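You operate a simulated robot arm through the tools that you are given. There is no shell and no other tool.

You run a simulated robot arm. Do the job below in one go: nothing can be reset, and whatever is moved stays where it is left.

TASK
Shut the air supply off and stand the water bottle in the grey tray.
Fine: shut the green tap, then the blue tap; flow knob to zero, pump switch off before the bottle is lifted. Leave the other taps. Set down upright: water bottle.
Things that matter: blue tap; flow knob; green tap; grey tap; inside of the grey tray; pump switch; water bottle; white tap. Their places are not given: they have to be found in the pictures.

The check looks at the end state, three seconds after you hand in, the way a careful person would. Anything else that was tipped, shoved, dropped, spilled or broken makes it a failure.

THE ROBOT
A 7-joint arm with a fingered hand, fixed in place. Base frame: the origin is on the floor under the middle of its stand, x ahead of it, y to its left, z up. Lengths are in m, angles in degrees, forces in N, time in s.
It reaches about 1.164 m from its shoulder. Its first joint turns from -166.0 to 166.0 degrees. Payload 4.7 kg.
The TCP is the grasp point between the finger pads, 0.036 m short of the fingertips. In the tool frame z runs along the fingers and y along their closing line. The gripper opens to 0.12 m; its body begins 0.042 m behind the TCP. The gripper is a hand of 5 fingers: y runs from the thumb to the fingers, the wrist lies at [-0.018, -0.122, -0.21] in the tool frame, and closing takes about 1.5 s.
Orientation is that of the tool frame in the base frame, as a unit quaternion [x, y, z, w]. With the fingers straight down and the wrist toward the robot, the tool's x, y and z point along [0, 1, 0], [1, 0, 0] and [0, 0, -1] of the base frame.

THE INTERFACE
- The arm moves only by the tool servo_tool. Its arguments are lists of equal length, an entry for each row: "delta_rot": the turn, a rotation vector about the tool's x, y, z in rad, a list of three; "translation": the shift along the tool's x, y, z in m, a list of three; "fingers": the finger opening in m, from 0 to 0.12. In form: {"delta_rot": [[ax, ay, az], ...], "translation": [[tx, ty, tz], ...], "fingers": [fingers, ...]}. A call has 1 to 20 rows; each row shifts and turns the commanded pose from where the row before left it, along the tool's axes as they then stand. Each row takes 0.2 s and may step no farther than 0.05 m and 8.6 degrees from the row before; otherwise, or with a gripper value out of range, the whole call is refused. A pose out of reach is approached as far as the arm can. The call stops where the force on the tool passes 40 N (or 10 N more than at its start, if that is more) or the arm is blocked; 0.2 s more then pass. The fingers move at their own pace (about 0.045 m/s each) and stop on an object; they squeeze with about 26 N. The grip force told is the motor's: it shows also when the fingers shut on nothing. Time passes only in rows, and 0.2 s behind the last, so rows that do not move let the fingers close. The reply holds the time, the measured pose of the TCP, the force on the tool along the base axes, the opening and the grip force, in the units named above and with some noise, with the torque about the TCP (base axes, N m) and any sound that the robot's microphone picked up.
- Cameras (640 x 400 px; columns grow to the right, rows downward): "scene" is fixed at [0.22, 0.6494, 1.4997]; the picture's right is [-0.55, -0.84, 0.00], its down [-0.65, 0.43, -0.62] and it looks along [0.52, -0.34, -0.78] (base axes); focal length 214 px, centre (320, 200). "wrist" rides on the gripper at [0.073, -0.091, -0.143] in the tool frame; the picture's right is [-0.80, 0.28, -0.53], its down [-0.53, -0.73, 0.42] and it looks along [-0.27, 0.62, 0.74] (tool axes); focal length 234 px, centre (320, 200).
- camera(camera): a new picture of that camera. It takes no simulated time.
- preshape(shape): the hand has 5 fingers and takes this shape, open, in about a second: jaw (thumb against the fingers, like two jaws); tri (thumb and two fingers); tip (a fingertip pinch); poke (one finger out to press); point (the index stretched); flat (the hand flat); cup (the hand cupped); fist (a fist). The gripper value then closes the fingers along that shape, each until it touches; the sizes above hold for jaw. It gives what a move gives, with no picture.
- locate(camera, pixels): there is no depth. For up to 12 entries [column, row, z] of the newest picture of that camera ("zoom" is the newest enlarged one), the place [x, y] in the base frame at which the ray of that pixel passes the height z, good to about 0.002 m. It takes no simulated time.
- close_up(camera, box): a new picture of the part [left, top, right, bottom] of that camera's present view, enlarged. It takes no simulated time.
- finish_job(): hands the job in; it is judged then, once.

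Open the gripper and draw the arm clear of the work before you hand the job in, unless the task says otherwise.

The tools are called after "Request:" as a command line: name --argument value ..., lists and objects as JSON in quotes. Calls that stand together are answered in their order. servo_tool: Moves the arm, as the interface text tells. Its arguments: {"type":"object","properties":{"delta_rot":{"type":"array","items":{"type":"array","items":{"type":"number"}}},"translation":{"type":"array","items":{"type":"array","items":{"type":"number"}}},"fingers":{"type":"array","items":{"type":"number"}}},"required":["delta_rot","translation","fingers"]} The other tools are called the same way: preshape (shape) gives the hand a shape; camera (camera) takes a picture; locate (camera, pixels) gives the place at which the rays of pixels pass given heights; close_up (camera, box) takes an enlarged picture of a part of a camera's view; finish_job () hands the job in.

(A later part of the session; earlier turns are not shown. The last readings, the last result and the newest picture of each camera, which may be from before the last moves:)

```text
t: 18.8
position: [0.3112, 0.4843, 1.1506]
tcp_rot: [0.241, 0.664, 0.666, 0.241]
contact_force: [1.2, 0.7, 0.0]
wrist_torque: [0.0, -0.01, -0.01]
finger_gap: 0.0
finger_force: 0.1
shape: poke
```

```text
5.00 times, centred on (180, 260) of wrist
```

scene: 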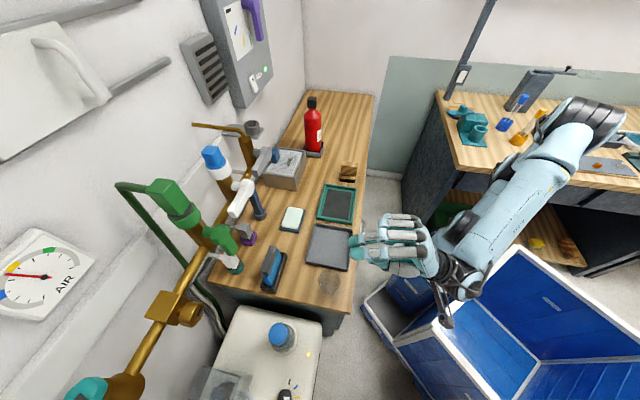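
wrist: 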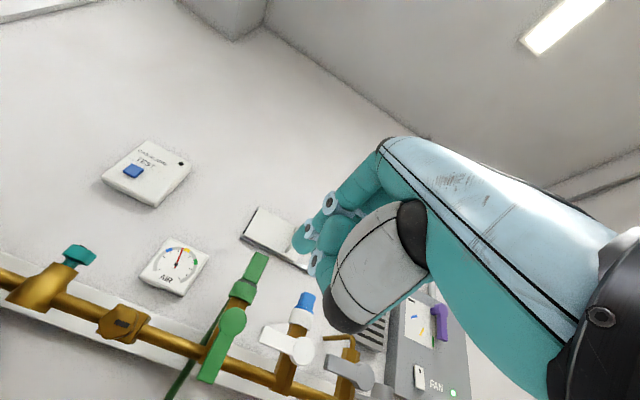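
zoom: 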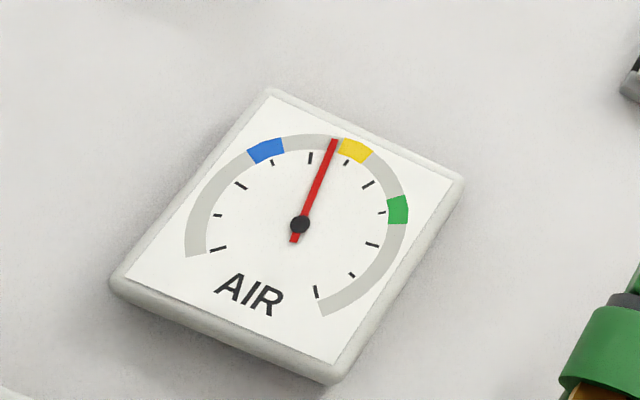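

Handles confirmed: green hub at about (u −0.054, z 1.112), its handle end at z≈1.03, and the white handle's end ~4 cm to its right at z 1.11. I move the fingertip to a standoff in front of and right of the lower green handle.

Request:
servo_tool --delta_rot '[[0, 0, 0], [0, 0, 0], [0, 0, 0], [0, 0, 0], [0, 0, 0], [0, 0, 0]]' --translation '[[-0.0195, -0.0352, 0.0], [-0.0195, -0.0352, 0.0], [-0.0195, -0.0352, 0.04], [0, 0, 0.045], [0, 0, 0.045], [0, 0, 0.045]]' --fingers '[0.12, 0.12, 0.12, 0.12, 0.12, 0.12]'

Request:
camera --camera "wrist"

Request:
camera --camera "scene"

```text
refused: row 3 steps farther than a row can; nothing moved
```

```text
taken
```

wrist: 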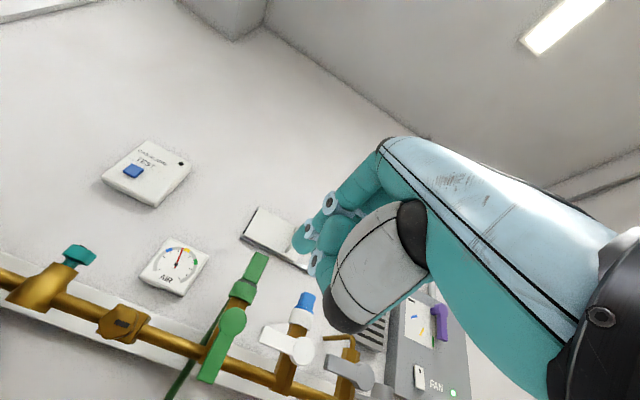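

```text
taken
```

scene: 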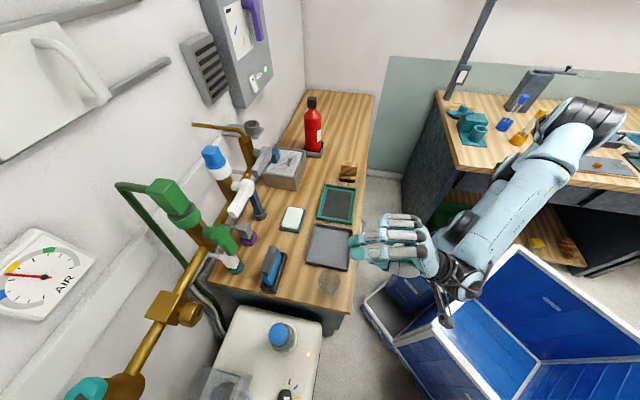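

The call was refused because one row stepped too far; nothing moved. I resend it with smaller rows.

Request:
servo_tool --delta_rot '[[0, 0, 0], [0, 0, 0], [0, 0, 0], [0, 0, 0], [0, 0, 0], [0, 0, 0], [0, 0, 0], [0, 0, 0]]' --translation '[[-0.0195, -0.0352, 0.0], [-0.0195, -0.0352, 0.0], [-0.0195, -0.0352, 0.0], [0, 0, 0.044], [0, 0, 0.044], [0, 0, 0.044], [0, 0, 0.044], [0, 0, 0.043]]' --fingers '[0.12, 0.12, 0.12, 0.12, 0.12, 0.12, 0.12, 0.12]'

Request:
camera --camera "wrist"

Request:
close_up --camera "scene" --box '[150, 150, 350, 290]'

```text
t: 20.6
position: [0.4973, 0.6179, 1.0432]
tcp_rot: [0.241, 0.665, 0.665, 0.241]
contact_force: [0.3, -1.0, 1.0]
wrist_torque: [-0.01, 0.06, 0.0]
finger_gap: 0.0001
finger_force: 0.0
shape: poke
```

```text
taken
```

wrist: 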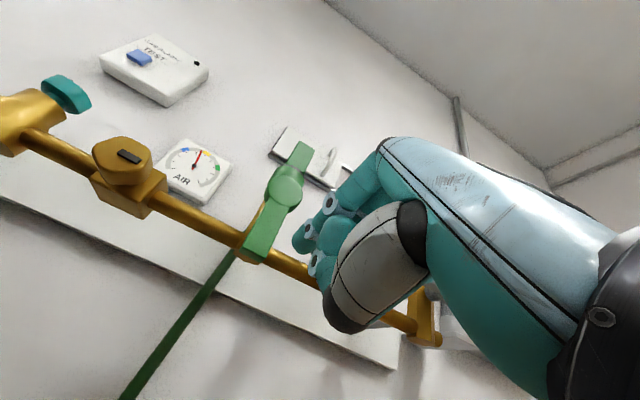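

```text
2.86 times, centred on (250, 220) of scene
```

zoom: 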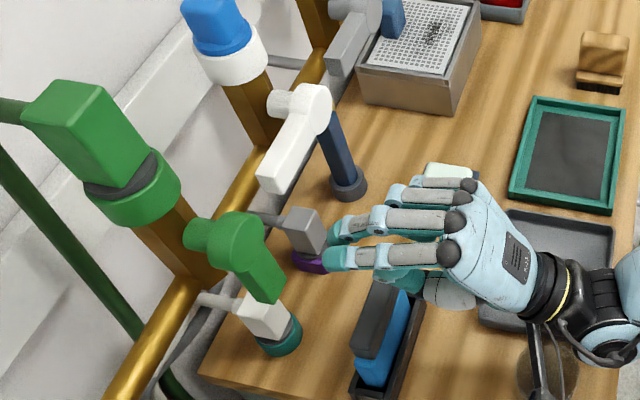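

The fingertip is now a few cm in front of the manifold, right of the green handle. I zoom both cameras to pin down the real fingertip location.

Request:
close_up --camera "wrist" --box '[230, 150, 390, 290]'

Request:
close_up --camera "scene" --box '[210, 200, 290, 260]'

```text
2.86 times, centred on (310, 220) of wrist
```

zoom: 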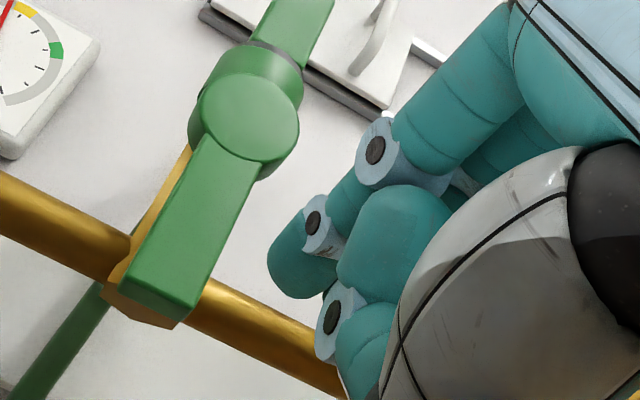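

```text
6.67 times, centred on (250, 230) of scene
```

zoom: 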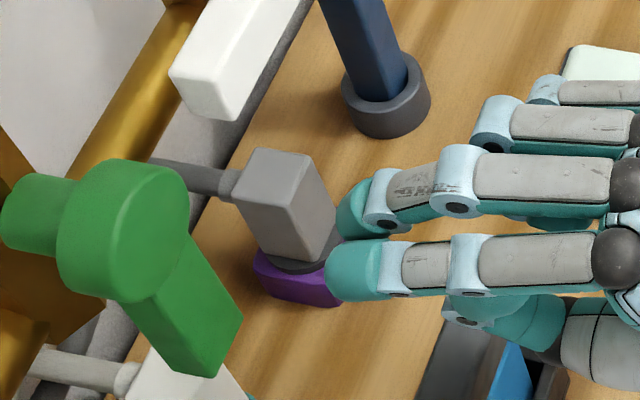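

Triangulation puts the fingertip at tool [0.012, 0, 0.034], i.e. u≈−0.028, z 1.043, w 0.827. I shift 6 mm right for clearance and advance 6.6 cm so the tip stands beside the green handle's right edge.

Request:
servo_tool --delta_rot '[[0, 0, 0], [0, 0, 0], [0, 0, 0], [0, 0, 0], [0, 0, 0]]' --translation '[[-0.006, 0, 0], [0, 0, 0.018], [0, 0, 0.018], [0, 0, 0.016], [0, 0, 0.014]]' --fingers '[0.12, 0.12, 0.12, 0.12, 0.12]'

Request:
close_up --camera "wrist" --box '[230, 150, 390, 290]'

Request:
close_up --camera "scene" --box '[190, 190, 290, 260]'

```text
t: 21.8
position: [0.5432, 0.6633, 1.0459]
tcp_rot: [0.241, 0.664, 0.665, 0.241]
contact_force: [-0.5, 0.3, 0.7]
wrist_torque: [-0.02, 0.04, 0.02]
finger_gap: 0.0
finger_force: 0.0
shape: poke
```

```text
2.86 times, centred on (310, 220) of wrist
```

zoom: 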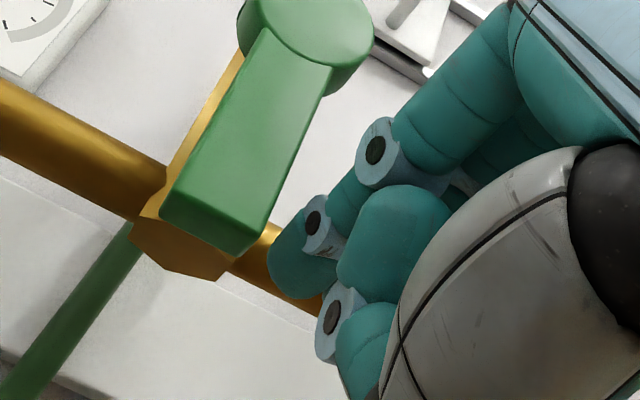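

```text
5.71 times, centred on (240, 225) of scene
```

zoom: 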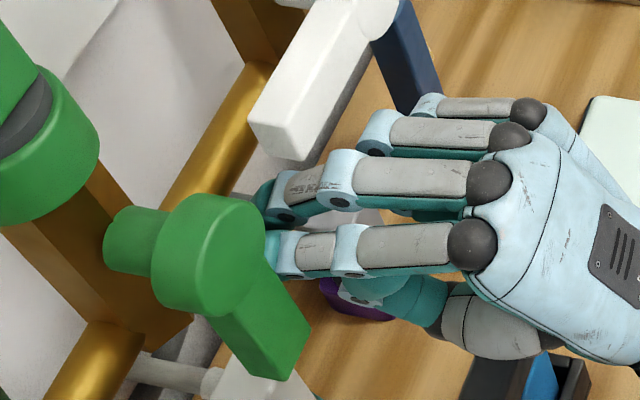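

The tip is beside the handle (w≈0.893, z 1.046) with no contact force. I now push it left along the handle's arc to about 45° and check the response.

Request:
servo_tool --delta_rot '[[0, 0, 0], [0, 0, 0], [0, 0, 0], [0, 0, 0]]' --translation '[[0.0116, 0.002, 0], [0.0172, -0.0027, 0], [0.0173, 0.0018, 0], [0.0163, 0.0062, 0]]' --fingers '[0.12, 0.12, 0.12, 0.12]'

Request:
close_up --camera "wrist" --box '[200, 120, 390, 290]'

Request:
close_up --camera "scene" --box '[190, 190, 290, 260]'

```text
t: 22.8
position: [0.4959, 0.7018, 1.0504]
tcp_rot: [0.24, 0.665, 0.665, 0.24]
contact_force: [-0.2, -0.9, -1.0]
wrist_torque: [0.02, 0.0, 0.01]
finger_gap: 0.0
finger_force: 0.1
shape: poke
```

```text
2.35 times, centred on (295, 205) of wrist
```

zoom: 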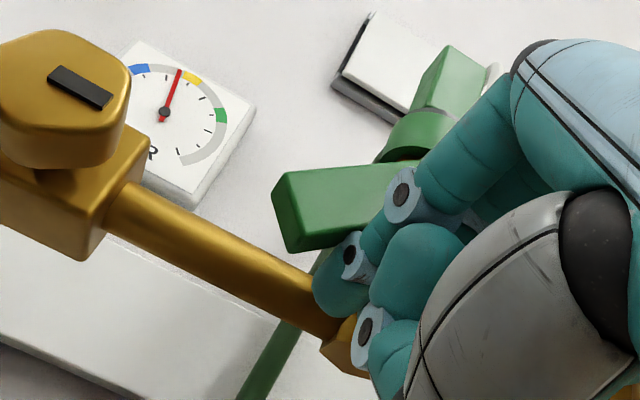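

```text
5.71 times, centred on (240, 225) of scene
```

zoom: 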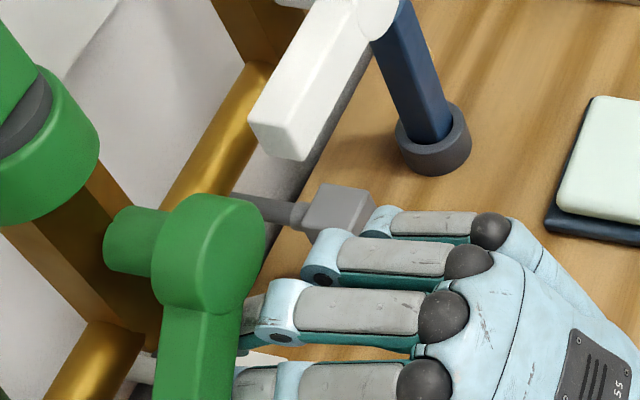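

The green handle has turned about 45° easily. I continue along the arc to 90° and a little beyond.

Request:
servo_tool --delta_rot '[[0, 0, 0], [0, 0, 0], [0, 0, 0], [0, 0, 0]]' --translation '[[0.0141, 0.0102, 0], [0.011, 0.0136, 0], [0.0071, 0.0159, 0], [0, 0.004, 0]]' --fingers '[0.12, 0.12, 0.12, 0.12]'

Request:
camera --camera "wrist"

Request:
close_up --camera "scene" --box '[150, 170, 290, 280]'

Request:
close_up --camera "scene" --box '[0, 220, 110, 330]'

```text
t: 23.8
position: [0.469, 0.7245, 1.0901]
tcp_rot: [0.24, 0.668, 0.662, 0.241]
contact_force: [-10.1, -14.0, -32.6]
wrist_torque: [0.1, 0.13, -0.17]
finger_gap: 0.0
finger_force: 0.1
shape: poke
```

```text
taken
```

wrist: 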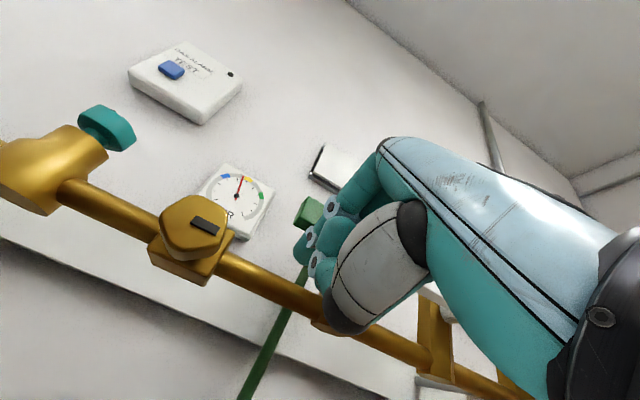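

```text
3.64 times, centred on (220, 225) of scene
```

zoom: 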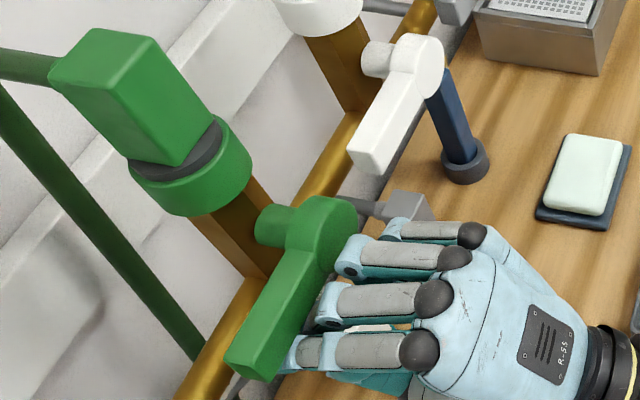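

```text
3.64 times, centred on (55, 275) of scene
```

zoom: 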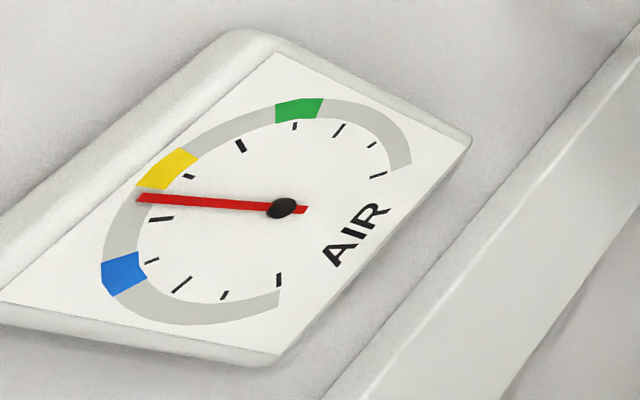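

Force reached ~33 N downward on the finger: the handle hit its stop, parallel to the white one. I lower the finger clear and retract from the wall, then check the angle.

Request:
servo_tool --delta_rot '[[0, 0, 0], [0, 0, 0], [0, 0, 0], [0, 0, 0], [0, 0, 0], [0, 0, 0]]' --translation '[[0, -0.012, 0], [0, -0.012, 0], [0, 0, -0.03], [0, 0, -0.04], [0, 0, -0.04], [0, 0, -0.045]]' --fingers '[0.12, 0.12, 0.12, 0.12, 0.12, 0.12]'

Request:
camera --camera "wrist"

Request:
close_up --camera "wrist" --box '[120, 180, 360, 380]'

Request:
close_up --camera "scene" --box '[150, 170, 290, 280]'

```text
t: 25.2
position: [0.3709, 0.603, 1.0725]
tcp_rot: [0.241, 0.666, 0.664, 0.241]
contact_force: [0.4, 0.5, 0.3]
wrist_torque: [0.01, -0.03, -0.02]
finger_gap: 0.0
finger_force: 0.1
shape: poke
```

```text
taken
```

wrist: 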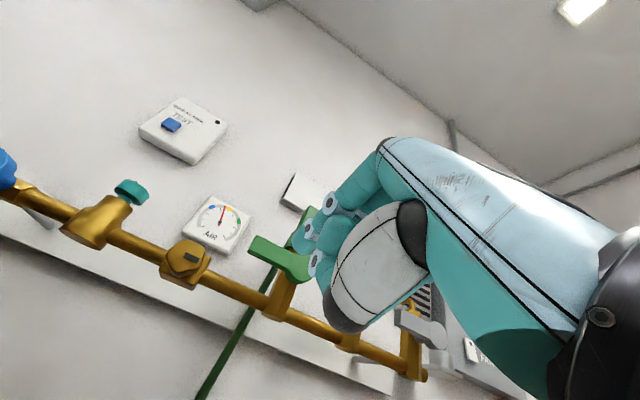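

```text
2.00 times, centred on (240, 280) of wrist
```

zoom: 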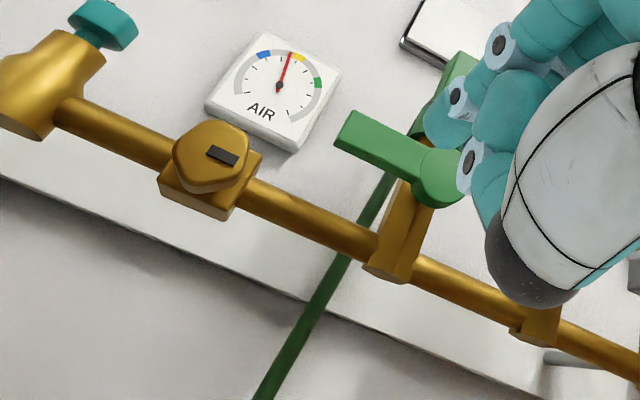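

```text
3.64 times, centred on (220, 225) of scene
```

zoom: 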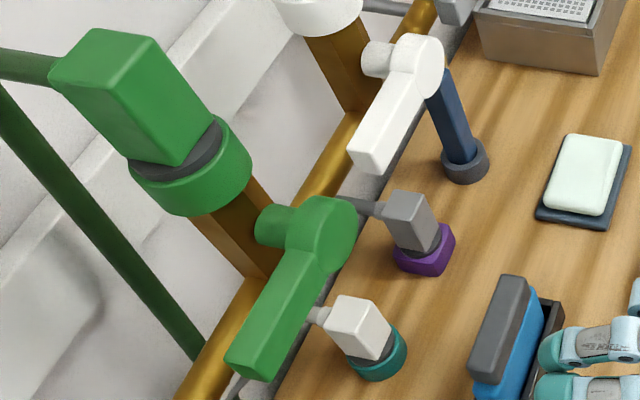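

Green is now parallel to the white tap: shut. Next the blue tap at about (0.276, 0.969, 1.048): I turn the hand 20° left and move to a viewing standoff near (0.22, 0.75, 1.05).

Request:
servo_tool --delta_rot '[[0, 0.1163, 0], [0, 0.1163, 0], [0, 0.1164, 0], [0, 0, 0], [0, 0, 0], [0, 0, 0], [0, 0, 0], [0, 0, 0]]' --translation '[[0, 0, 0], [0, 0, 0], [0, 0, 0], [0.0384, -0.0045, 0.0173], [0.0384, -0.0045, 0.0173], [0.0384, -0.0045, 0.0173], [0.0384, -0.0045, 0.0173], [0.0384, -0.0045, 0.0173]]' --fingers '[0.12, 0.12, 0.12, 0.12, 0.12, 0.12, 0.12, 0.12]'

Request:
camera --camera "wrist"

Request:
close_up --camera "wrist" --box '[100, 180, 340, 380]'

```text
t: 27.0
position: [0.2386, 0.7646, 1.0497]
tcp_rot: [0.164, 0.688, 0.688, 0.163]
contact_force: [-0.6, -0.2, 0.5]
wrist_torque: [-0.07, 0.04, 0.03]
finger_gap: 0.0001
finger_force: 0.0
shape: poke
out of reach, approached as far as the arm can: row 3
```

```text
taken
```

wrist: 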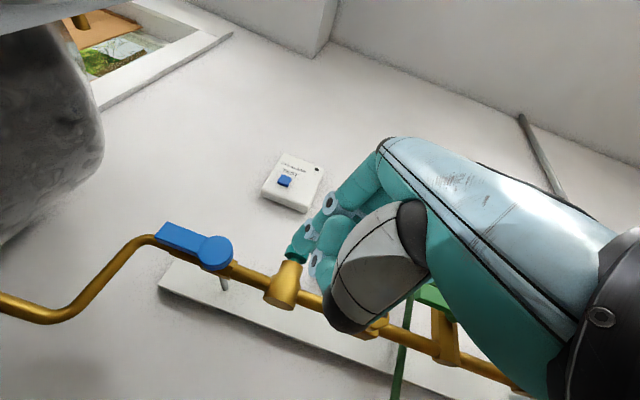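

```text
2.00 times, centred on (220, 280) of wrist
```

zoom: 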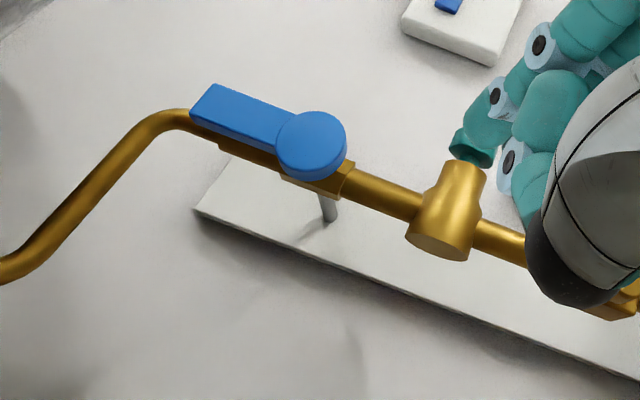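

The blue handle is visible at (162–245, 232–270), pointing left along the pipe (open); hub estimated at (0.272, 0.973, 1.062). I move to a standoff below and in front of its end.

Request:
servo_tool --delta_rot '[[0, 0, 0], [0, 0, 0], [0, 0, 0], [0, 0, 0]]' --translation '[[0.023, -0.005, 0.0307], [0.023, -0.005, 0.0307], [0.023, -0.005, 0.0307], [0.023, -0.005, 0.0307]]' --fingers '[0.12, 0.12, 0.12, 0.12]'

Request:
camera --camera "wrist"

Request:
close_up --camera "wrist" --box '[160, 130, 360, 290]'

```text
t: 28.0
position: [0.2092, 0.9178, 1.0309]
tcp_rot: [0.162, 0.688, 0.688, 0.162]
contact_force: [-0.4, 0.3, 0.9]
wrist_torque: [-0.03, 0.02, -0.01]
finger_gap: 0.0002
finger_force: 0.2
shape: poke
```

```text
taken
```

wrist: 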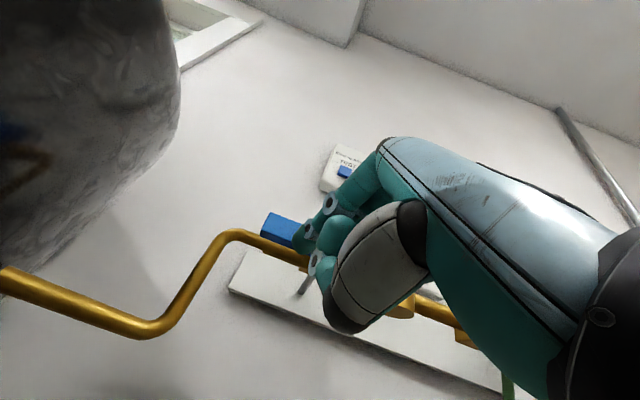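

```text
2.50 times, centred on (260, 210) of wrist
```

zoom: 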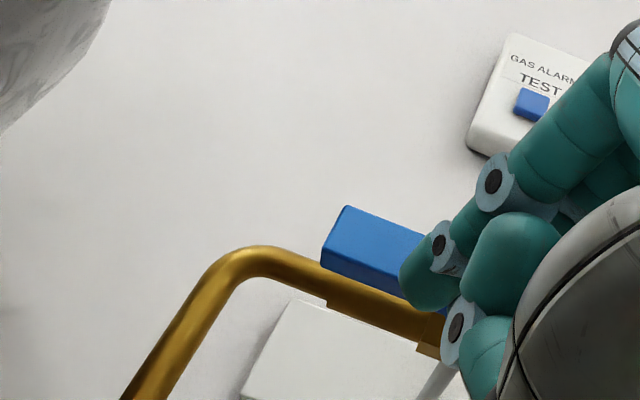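

Triangulating the blue handle's end gives TCP + (0.040, 0.0285, 0.077) in the tool frame; the handle's underside is ~8 mm above my fingertip. I insert the finger under the handle and push up gently to see whether it turns this way.

Request:
servo_tool --delta_rot '[[0, 0, 0], [0, 0, 0], [0, 0, 0], [0, 0, 0]]' --translation '[[0.001, -0.004, 0.018], [0.001, 0, 0.018], [0.001, 0, 0.016], [0, 0.01, 0]]' --fingers '[0.12, 0.12, 0.12, 0.12]'

Request:
close_up --camera "wrist" --box '[200, 130, 400, 290]'

```text
t: 29.0
position: [0.2284, 0.9669, 1.0299]
tcp_rot: [0.161, 0.691, 0.685, 0.163]
contact_force: [-14.4, -5.6, -19.9]
wrist_torque: [0.22, 0.01, -0.13]
finger_gap: 0.0001
finger_force: 0.0
shape: poke
```

```text
2.50 times, centred on (300, 210) of wrist
```

zoom: 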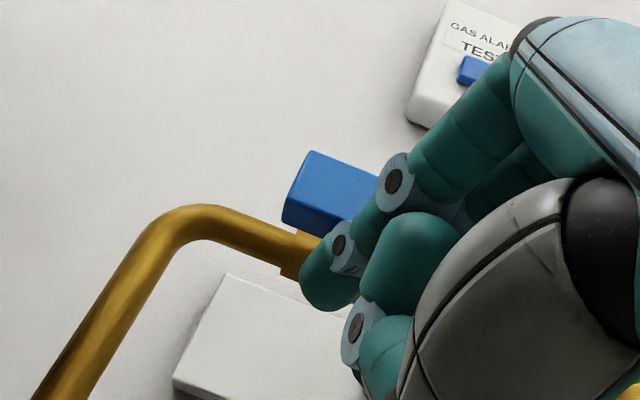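

The finger meets ~20 N down and ~14 N back from the wall: the tip is probably also touching the valve body behind. I lower, pull back 8 mm and look before trying again.

Request:
servo_tool --delta_rot '[[0, 0, 0], [0, 0, 0]]' --translation '[[0, -0.014, 0], [0, 0, -0.008]]' --fingers '[0.12, 0.12]'

Request:
close_up --camera "wrist" --box '[220, 150, 340, 270]'

```text
t: 29.6
position: [0.231, 0.9582, 1.0237]
tcp_rot: [0.164, 0.687, 0.689, 0.163]
contact_force: [-0.5, -3.6, -5.7]
wrist_torque: [0.06, 0.01, -0.01]
finger_gap: 0.0001
finger_force: 0.1
shape: poke
```

```text
3.33 times, centred on (280, 210) of wrist
```

zoom: 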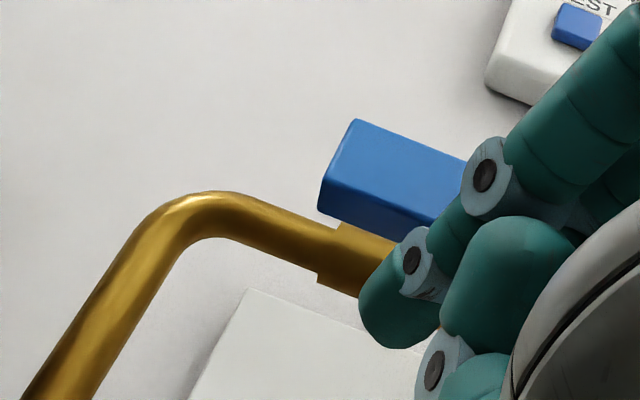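

The handle has not moved despite 20 N upward, so this direction is at its stop. I retract, raise the finger above the handle and re-insert it there to push downward instead.

Request:
servo_tool --delta_rot '[[0, 0, 0], [0, 0, 0], [0, 0, 0], [0, 0, 0], [0, 0, 0], [0, 0, 0]]' --translation '[[0, -0.005, -0.03], [0, 0, -0.035], [0.002, 0.035, 0], [0.003, 0.034, 0], [0, 0, 0.03], [0, 0, 0.03]]' --fingers '[0.12, 0.12, 0.12, 0.12, 0.12, 0.12]'

Request:
close_up --camera "wrist" --box '[220, 150, 380, 300]'

Request:
camera --camera "wrist"

```text
t: 31.0
position: [0.2201, 0.9582, 1.0856]
tcp_rot: [0.162, 0.689, 0.688, 0.162]
contact_force: [0.3, -0.1, -0.3]
wrist_torque: [-0.07, 0.03, -0.02]
finger_gap: 0.0
finger_force: 0.1
shape: poke
```

```text
2.67 times, centred on (300, 225) of wrist
```

zoom: 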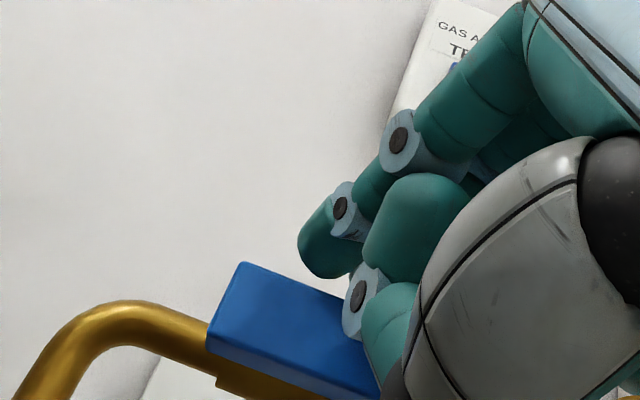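

```text
taken
```

wrist: 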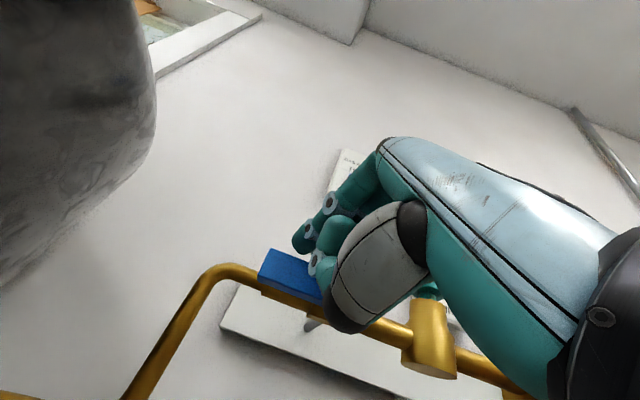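

The tip is above the handle with ~5 mm clearance and no contact. I advance 10 mm slowly and then press down 1 cm, watching the force.

Request:
servo_tool --delta_rot '[[0, 0, 0], [0, 0, 0], [0, 0, 0]]' --translation '[[-0.002, 0, 0.006], [-0.002, 0, 0.005], [0, -0.006, 0]]' --fingers '[0.12, 0.12, 0.12]'

Request:
close_up --camera "wrist" --box '[220, 150, 380, 300]'

```text
t: 31.8
position: [0.2295, 0.9657, 1.0788]
tcp_rot: [0.161, 0.688, 0.688, 0.162]
contact_force: [0.2, 0.1, 0.8]
wrist_torque: [0.06, -0.01, 0.02]
finger_gap: 0.0002
finger_force: 0.1
shape: poke
```

```text
2.67 times, centred on (300, 225) of wrist
```

zoom: 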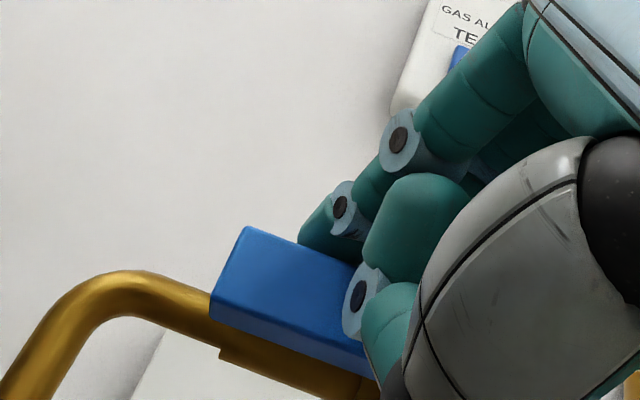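

The fingertip now sits just over the handle without force. I press down along the arc for the first ~30°.

Request:
servo_tool --delta_rot '[[0, 0, 0], [0, 0, 0]]' --translation '[[0.0031, -0.0144, 0.0007], [-0.0005, -0.0147, 0]]' --fingers '[0.12, 0.12]'

Request:
close_up --camera "wrist" --box '[220, 150, 380, 300]'

```text
t: 32.4
position: [0.2268, 0.9662, 1.0482]
tcp_rot: [0.163, 0.689, 0.687, 0.163]
contact_force: [0.1, 0.6, 1.1]
wrist_torque: [0.03, -0.01, 0.0]
finger_gap: 0.0
finger_force: 0.1
shape: poke
```

```text
2.67 times, centred on (300, 225) of wrist
```

zoom: 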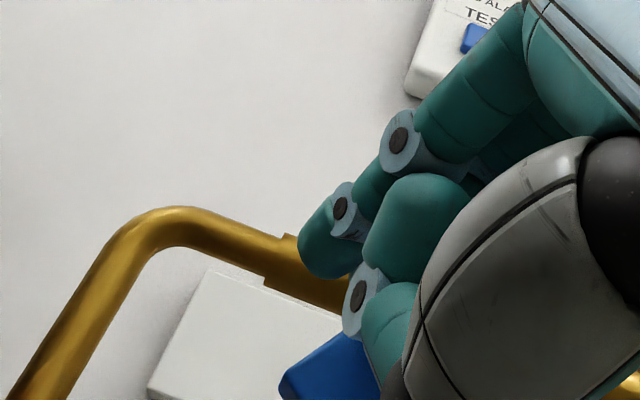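

The blue handle turns downward easily. I continue along the arc to 90°.

Request:
servo_tool --delta_rot '[[0, 0, 0], [0, 0, 0], [0, 0, 0], [0, 0, 0]]' --translation '[[-0.0043, -0.0141, -0.001], [-0.0077, -0.0124, -0.0018], [-0.0106, -0.0101, -0.0025], [-0.0126, -0.0068, -0.003]]' --fingers '[0.12, 0.12, 0.12, 0.12]'

Request:
camera --camera "wrist"

Request:
close_up --camera "wrist" --box '[220, 150, 380, 300]'

```text
t: 33.3
position: [0.2348, 0.9532, 1.0146]
tcp_rot: [0.155, 0.689, 0.689, 0.16]
contact_force: [-30.9, 28.8, 5.8]
wrist_torque: [-1.01, -1.16, 0.48]
finger_gap: 0.0
finger_force: 0.0
shape: poke
stopped in row 4: the force on the tool passed its limit at 49 N (the readings are from after the stop); the commanded pose is now the measured one
```

```text
taken
```

wrist: 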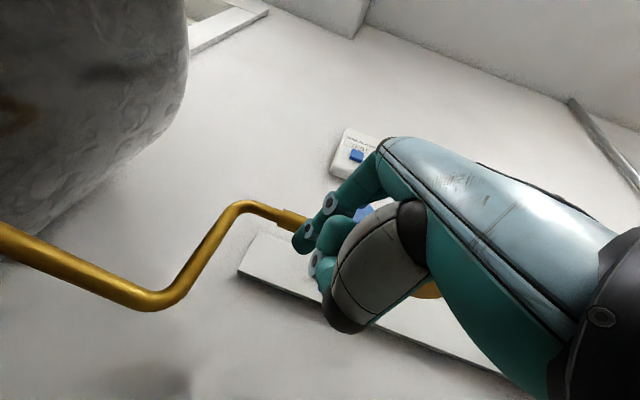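

```text
2.67 times, centred on (300, 225) of wrist
```

zoom: 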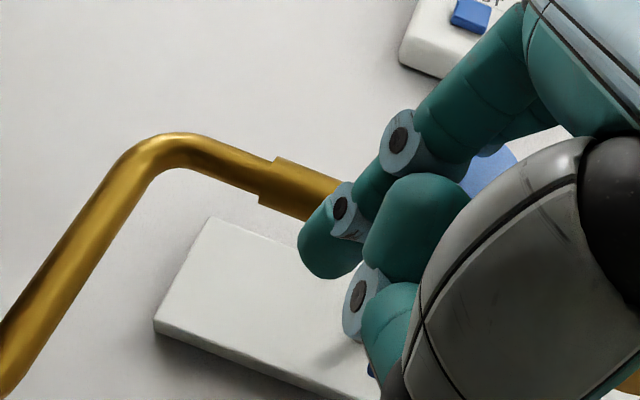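

Contact ~42 N along the wall: the handle seems at its stop pointing down. I ease off to the left, retract, and look.

Request:
servo_tool --delta_rot '[[0, 0, 0], [0, 0, 0], [0, 0, 0], [0, 0, 0], [0, 0, 0]]' --translation '[[0.008, 0.0, 0], [0.006, 0, -0.005], [0, 0, -0.03], [0, 0, -0.045], [0, 0, -0.045]]' --fingers '[0.12, 0.12, 0.12, 0.12, 0.12]'

Request:
camera --camera "wrist"

Request:
close_up --camera "wrist" --box '[180, 170, 340, 300]'

Request:
close_up --camera "scene" --box '[0, 220, 110, 330]'

```text
t: 34.5
position: [0.1746, 0.8441, 1.0133]
tcp_rot: [0.16, 0.689, 0.688, 0.163]
contact_force: [-0.5, 0.9, -0.9]
wrist_torque: [0.07, -0.03, 0.05]
finger_gap: 0.0004
finger_force: 0.1
shape: poke
```

```text
taken
```

wrist: 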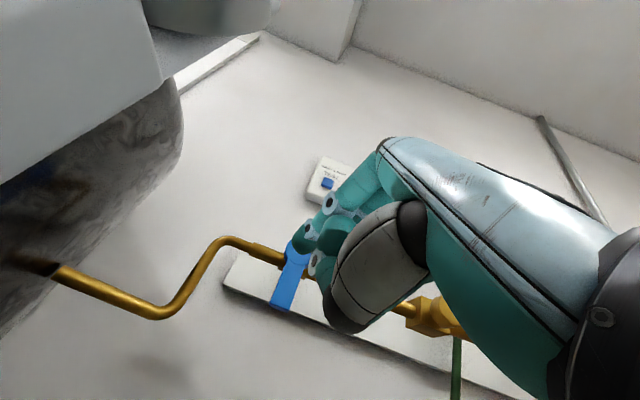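

```text
3.08 times, centred on (260, 235) of wrist
```

zoom: 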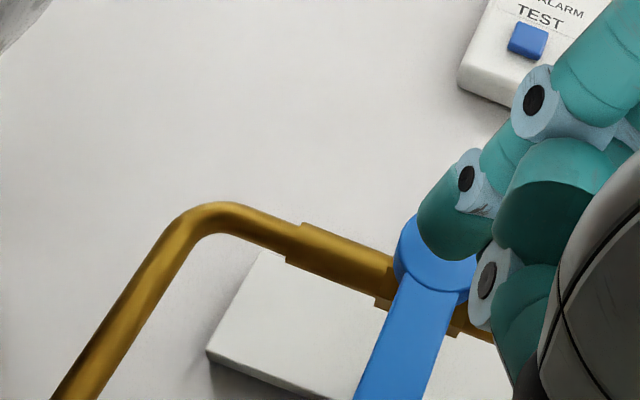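

```text
3.64 times, centred on (55, 275) of scene
```

zoom: 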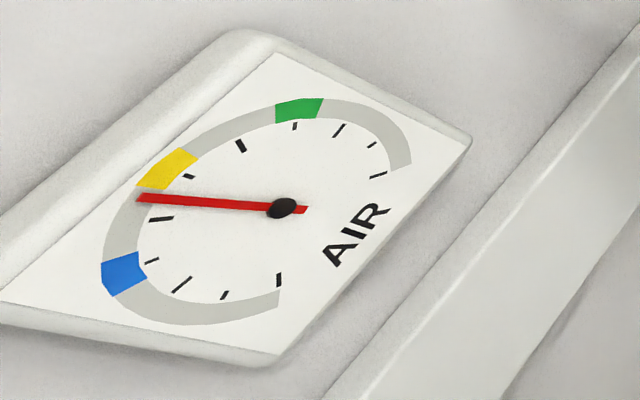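

Blue now points down, perpendicular to its pipe: shut. I retract from the wall region, then tip the hand fingers-down above the free area to work on the machine.

Request:
servo_tool --delta_rot '[[0, 0, 0], [0, 0, 0], [0, 0, 0], [0, 0, 0], [0, 0, 0], [0.1428, 0, 0], [0.1428, 0, 0], [0.1428, 0, 0], [0.1428, 0, 0], [0.1428, 0, 0], [0.1428, 0, 0], [0.1428, 0, 0], [0.1428, 0, 0], [0.1428, 0, 0], [0.1428, 0, 0], [0.1428, 0, 0]]' --translation '[[-0.0192, 0.0074, -0.0405], [-0.0192, 0.0074, -0.0405], [-0.0192, 0.0074, -0.0405], [-0.0192, 0.0074, -0.0405], [-0.0192, 0.0074, -0.0405], [0, 0, 0], [0, 0, 0], [0, 0, 0], [0, 0, 0], [0, 0, 0], [0, 0, 0], [0, 0, 0], [0, 0, 0], [0, 0, 0], [0, 0, 0], [0, 0, 0]]' --fingers '[0.12, 0.12, 0.12, 0.12, 0.12, 0.12, 0.12, 0.12, 0.12, 0.12, 0.12, 0.12, 0.12, 0.12, 0.12, 0.12]'

Request:
camera --camera "wrist"

Request:
camera --camera "scene"

```text
t: 37.9
position: [0.1718, 0.6211, 1.0503]
tcp_rot: [0.226, 0.974, 0.0, 0.001]
contact_force: [0.6, 0.3, 0.3]
wrist_torque: [0.03, -0.03, -0.02]
finger_gap: 0.0
finger_force: 0.0
shape: poke
```

```text
taken
```

wrist: 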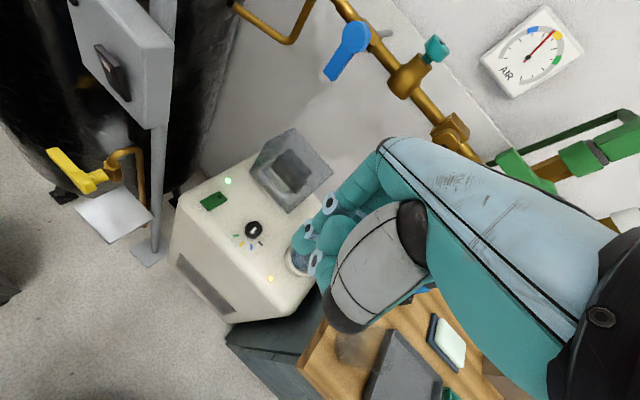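

```text
taken
```

scene: 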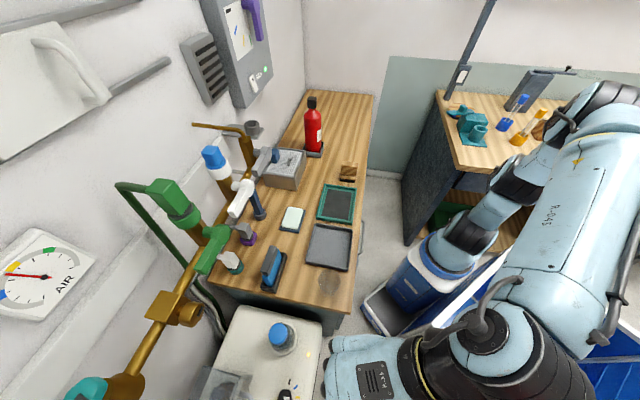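

Both taps look shut. I zoom on the machine's controls from here and get rays for knob, marks, rocker and lamp.

Request:
close_up --camera "wrist" --box '[185, 170, 295, 290]'

Request:
locate --camera "wrist" --pixels '[[254, 229, 0.65], [254, 229, 0.55], [213, 201, 0.65], [213, 201, 0.55], [228, 181, 0.65], [228, 181, 0.55], [271, 279, 0.65], [271, 279, 0.55]]'

Request:
close_up --camera "scene" --box '[250, 350, 330, 400]'

```text
3.33 times, centred on (240, 230) of wrist
```

zoom: 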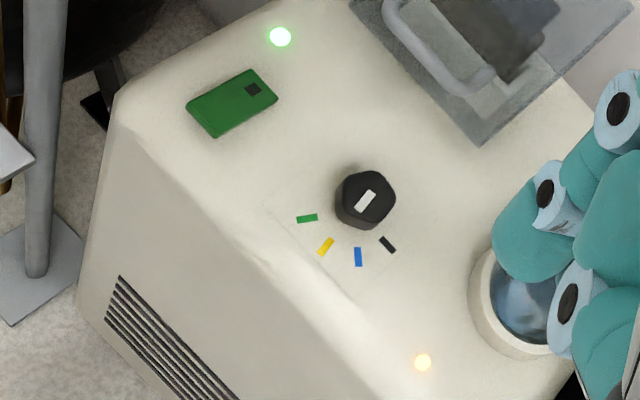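

```text
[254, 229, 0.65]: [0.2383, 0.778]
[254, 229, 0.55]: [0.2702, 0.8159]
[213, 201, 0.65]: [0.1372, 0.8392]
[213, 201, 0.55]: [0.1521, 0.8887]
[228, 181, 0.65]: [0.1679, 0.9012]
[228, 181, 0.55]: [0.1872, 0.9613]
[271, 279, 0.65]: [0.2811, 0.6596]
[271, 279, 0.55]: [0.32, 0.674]
```

```text
8.00 times, centred on (290, 375) of scene
```

zoom: 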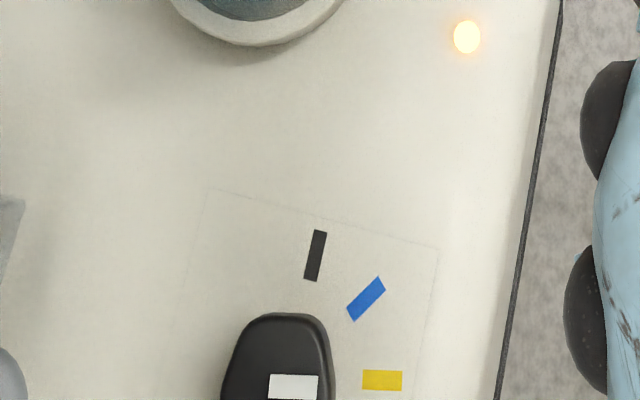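

Ray crossings suggest the knob top is near z 0.69 at (0.227, 0.765). I check heights with the scene camera on the amber lamp, black/blue marks and pointer.

Request:
locate --camera "scene" --pixels '[[308.4, 354.6, 0.7], [308.4, 354.6, 0.6], [289.5, 382, 0.7], [289.5, 382, 0.6], [295.8, 387.4, 0.7], [295.8, 387.4, 0.6], [286.6, 398.4, 0.7], [286.6, 398.4, 0.6], [278.2, 333.5, 0.85], [278.2, 333.5, 0.75]]'

Request:
locate --camera "wrist" --pixels '[[270.6, 278.6, 0.7], [270.6, 278.6, 0.6], [260.3, 243.2, 0.7], [260.3, 243.2, 0.6], [251.4, 247, 0.7], [251.4, 247, 0.6], [253.5, 230.3, 0.7], [253.5, 230.3, 0.6]]'

```text
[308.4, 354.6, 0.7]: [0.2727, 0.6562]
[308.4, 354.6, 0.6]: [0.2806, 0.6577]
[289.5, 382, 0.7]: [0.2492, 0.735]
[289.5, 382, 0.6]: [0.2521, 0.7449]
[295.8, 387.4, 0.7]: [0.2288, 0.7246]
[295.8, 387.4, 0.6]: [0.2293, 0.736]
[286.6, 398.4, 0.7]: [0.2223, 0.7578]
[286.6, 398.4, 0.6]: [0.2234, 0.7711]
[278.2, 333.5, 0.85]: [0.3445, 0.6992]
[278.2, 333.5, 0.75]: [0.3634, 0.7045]
```

```text
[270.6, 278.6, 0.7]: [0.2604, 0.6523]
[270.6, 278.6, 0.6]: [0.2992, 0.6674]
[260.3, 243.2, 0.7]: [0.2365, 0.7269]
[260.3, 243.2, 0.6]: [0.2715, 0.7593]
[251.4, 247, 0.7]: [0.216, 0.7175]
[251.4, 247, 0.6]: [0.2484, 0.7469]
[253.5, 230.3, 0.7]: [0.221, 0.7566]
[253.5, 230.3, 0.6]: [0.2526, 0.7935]
```

The machine top is at z≈0.660, knob top z≈0.695 centred at (0.2226, 0.758); the pointer is on yellow and the black (zero) mark lies ~85° counter-clockwise seen from above. I preshape "tri" in free air to see the finger geometry, and locate the hood edges.

Request:
preshape --shape "tri"

Request:
camera --camera "wrist"

Request:
locate --camera "wrist" --pixels '[[241.8, 243.8, 0.66], [236.1, 235.4, 0.66], [260.3, 243.2, 0.66], [251.4, 247, 0.66], [288, 212, 0.66], [249, 170, 0.66], [213, 201, 0.668], [228, 181, 0.66], [302, 265, 0.67]]'

Request:
close_up --camera "wrist" --box '[240, 120, 460, 350]'

```text
t: 38.8
position: [0.1707, 0.6213, 1.051]
tcp_rot: [0.227, 0.974, 0.0, 0.003]
contact_force: [-0.5, -0.1, -0.1]
wrist_torque: [-0.01, -0.01, -0.03]
finger_gap: 0.1198
finger_force: 0.1
shape: tri
```

```text
taken
```

wrist: 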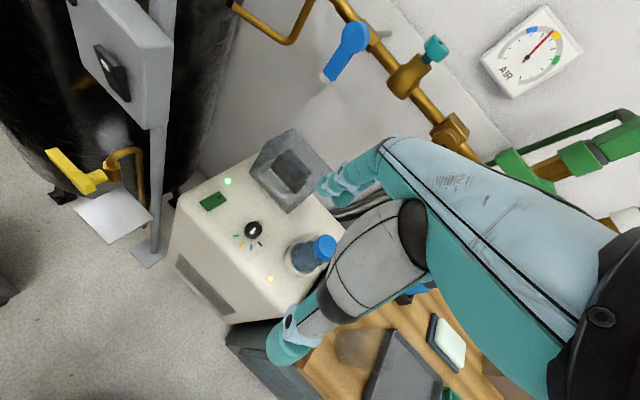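

```text
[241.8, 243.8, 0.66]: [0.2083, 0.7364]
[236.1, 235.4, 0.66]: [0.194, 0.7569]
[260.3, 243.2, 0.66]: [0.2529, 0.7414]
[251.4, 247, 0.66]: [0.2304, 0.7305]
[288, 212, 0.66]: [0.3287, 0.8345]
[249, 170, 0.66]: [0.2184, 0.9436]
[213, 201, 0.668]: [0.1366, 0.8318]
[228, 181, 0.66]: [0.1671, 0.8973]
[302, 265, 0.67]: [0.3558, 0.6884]
```

```text
1.74 times, centred on (350, 235) of wrist
```

zoom: 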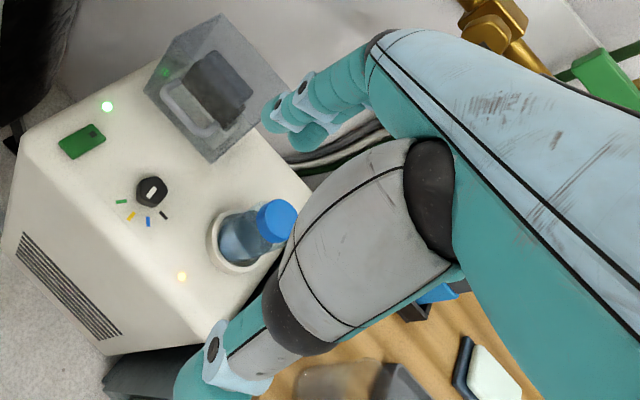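

The knob centre works out near (0.225, 0.762); pointer az ≈ −123°, black mark az ≈ −43° (so +81° turn). I turn the hand to yaw ≈5°, set the tri opening to 0.07 and move above the knob at z≈0.83.

Request:
servo_tool --delta_rot '[[0, 0, 0.129], [0, 0, 0.129], [0, 0, 0.129], [0, 0, 0.129], [0, 0, 0.129], [0, 0, 0.129], [0, 0, 0.129], [0, 0, 0.129], [0, 0, 0], [0, 0, 0], [0, 0, 0], [0, 0, 0], [0, 0, 0], [0, 0, 0]]' --translation '[[0, 0, 0], [0, 0, 0], [0, 0, 0], [0, 0, 0], [0, 0, 0], [0, 0, 0], [0, 0, 0], [0, 0, 0], [0.0226, 0.01105, 0.0368], [0.0226, 0.01105, 0.0368], [0.0226, 0.01105, 0.0368], [0.0226, 0.01105, 0.0368], [0.0226, 0.01105, 0.0368], [0.0226, 0.01105, 0.0368]]' --fingers '[0.07, 0.07, 0.07, 0.07, 0.07, 0.07, 0.07, 0.07, 0.07, 0.07, 0.07, 0.07, 0.07, 0.07]'

Request:
camera --camera "wrist"

Request:
camera --camera "scene"

```text
t: 41.8
position: [0.228, 0.7633, 0.8312]
tcp_rot: [0.678, 0.735, 0.001, 0.001]
contact_force: [-0.8, 0.2, 1.7]
wrist_torque: [-0.02, 0.0, -0.01]
finger_gap: 0.0703
finger_force: 0.0
shape: tri
```

```text
taken
```

wrist: 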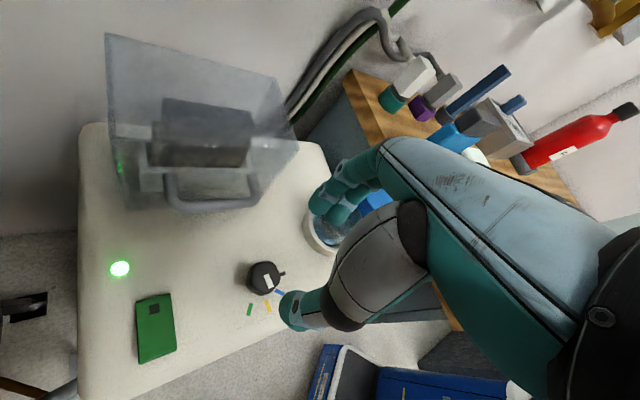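

```text
taken
```

scene: 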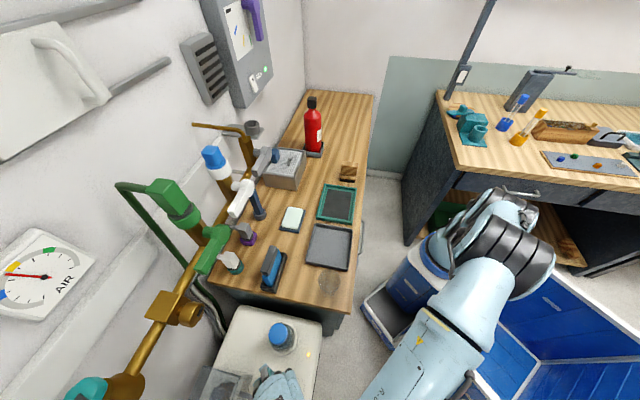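

The TCP axis should hit the knob-top plane at px (267,274), and the knob appears at about (265,277), so alignment is near. I zoom to verify.

Request:
close_up --camera "wrist" --box '[210, 220, 350, 340]'

Request:
locate --camera "wrist" --pixels '[[265, 275, 0.695], [250, 309, 0.66], [269, 306, 0.66], [280, 292, 0.66], [267, 274, 0.695]]'

```text
3.33 times, centred on (280, 280) of wrist
```

zoom: 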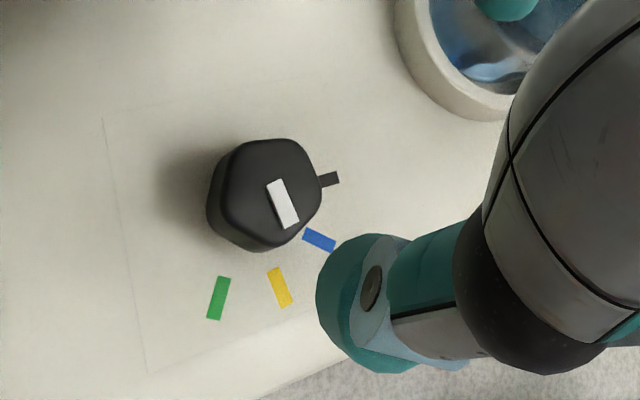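

```text
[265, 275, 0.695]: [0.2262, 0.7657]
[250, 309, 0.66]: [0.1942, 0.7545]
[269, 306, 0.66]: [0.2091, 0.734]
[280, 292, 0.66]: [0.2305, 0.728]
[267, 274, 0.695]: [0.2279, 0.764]
```

Knob centre and TCP agree within 3 mm. I correct that and descend to TCP z≈0.711 (fingertips ~15 mm above the panel) with the fingers still open.

Request:
servo_tool --delta_rot '[[0, 0, 0], [0, 0, 0], [0, 0, 0], [0, 0, 0]]' --translation '[[-0.0008, -0.0031, 0.03], [0, 0, 0.03], [0, 0, 0.03], [0, 0, 0.03]]' --fingers '[0.07, 0.07, 0.07, 0.07]'

Request:
close_up --camera "wrist" --box '[230, 160, 430, 350]'

Request:
close_up --camera "scene" --box '[200, 320, 330, 400]'

```text
t: 42.8
position: [0.225, 0.7616, 0.7112]
tcp_rot: [0.677, 0.736, 0.001, 0.001]
contact_force: [-0.6, 0.4, 0.2]
wrist_torque: [-0.04, 0.03, -0.02]
finger_gap: 0.0706
finger_force: 0.1
shape: tri
```

```text
2.11 times, centred on (330, 255) of wrist
```

zoom: 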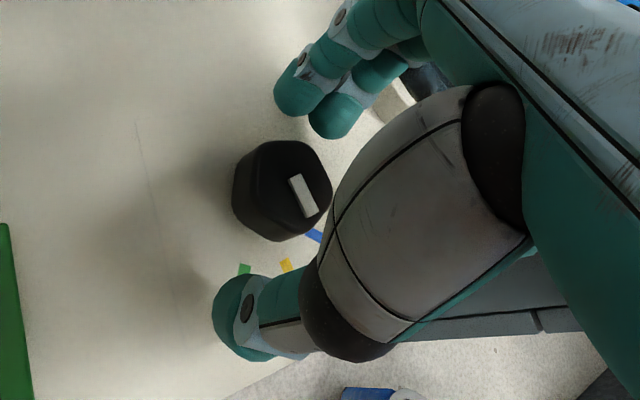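

```text
4.92 times, centred on (265, 360) of scene
```

zoom: 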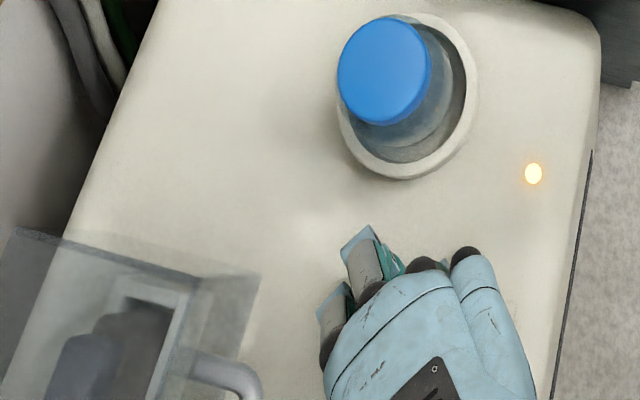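

The knob sits centrally between thumb (240,315) and two fingers (320,105). I lower 4 mm more and close the tri grip on it.

Request:
servo_tool --delta_rot '[[0, 0, 0], [0, 0, 0], [0, 0, 0], [0, 0, 0], [0, 0, 0], [0, 0, 0], [0, 0, 0]]' --translation '[[0, 0, 0.004], [0, 0, 0], [0, 0, 0], [0, 0, 0], [0, 0, 0], [0, 0, 0], [0, 0, 0]]' --fingers '[0.07, 0.01, 0.01, 0.01, 0.01, 0.01, 0.01]'

Request:
close_up --camera "wrist" --box '[230, 160, 430, 350]'

```text
t: 44.4
position: [0.2255, 0.7617, 0.7045]
tcp_rot: [0.677, 0.736, 0.002, 0.001]
contact_force: [-1.2, 0.5, -2.6]
wrist_torque: [0.02, 0.04, 0.0]
finger_gap: 0.032
finger_force: 26.3
shape: tri
```

```text
2.11 times, centred on (330, 255) of wrist
```

zoom: 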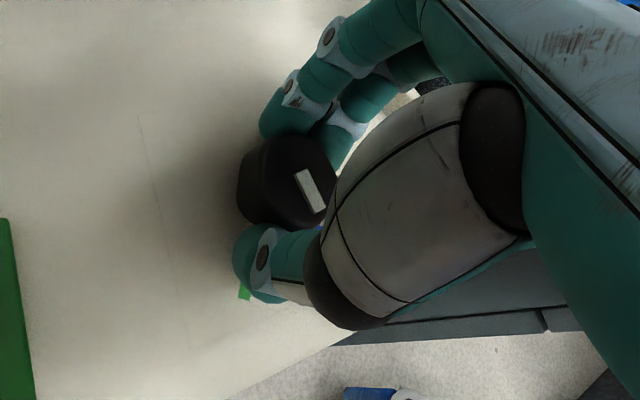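

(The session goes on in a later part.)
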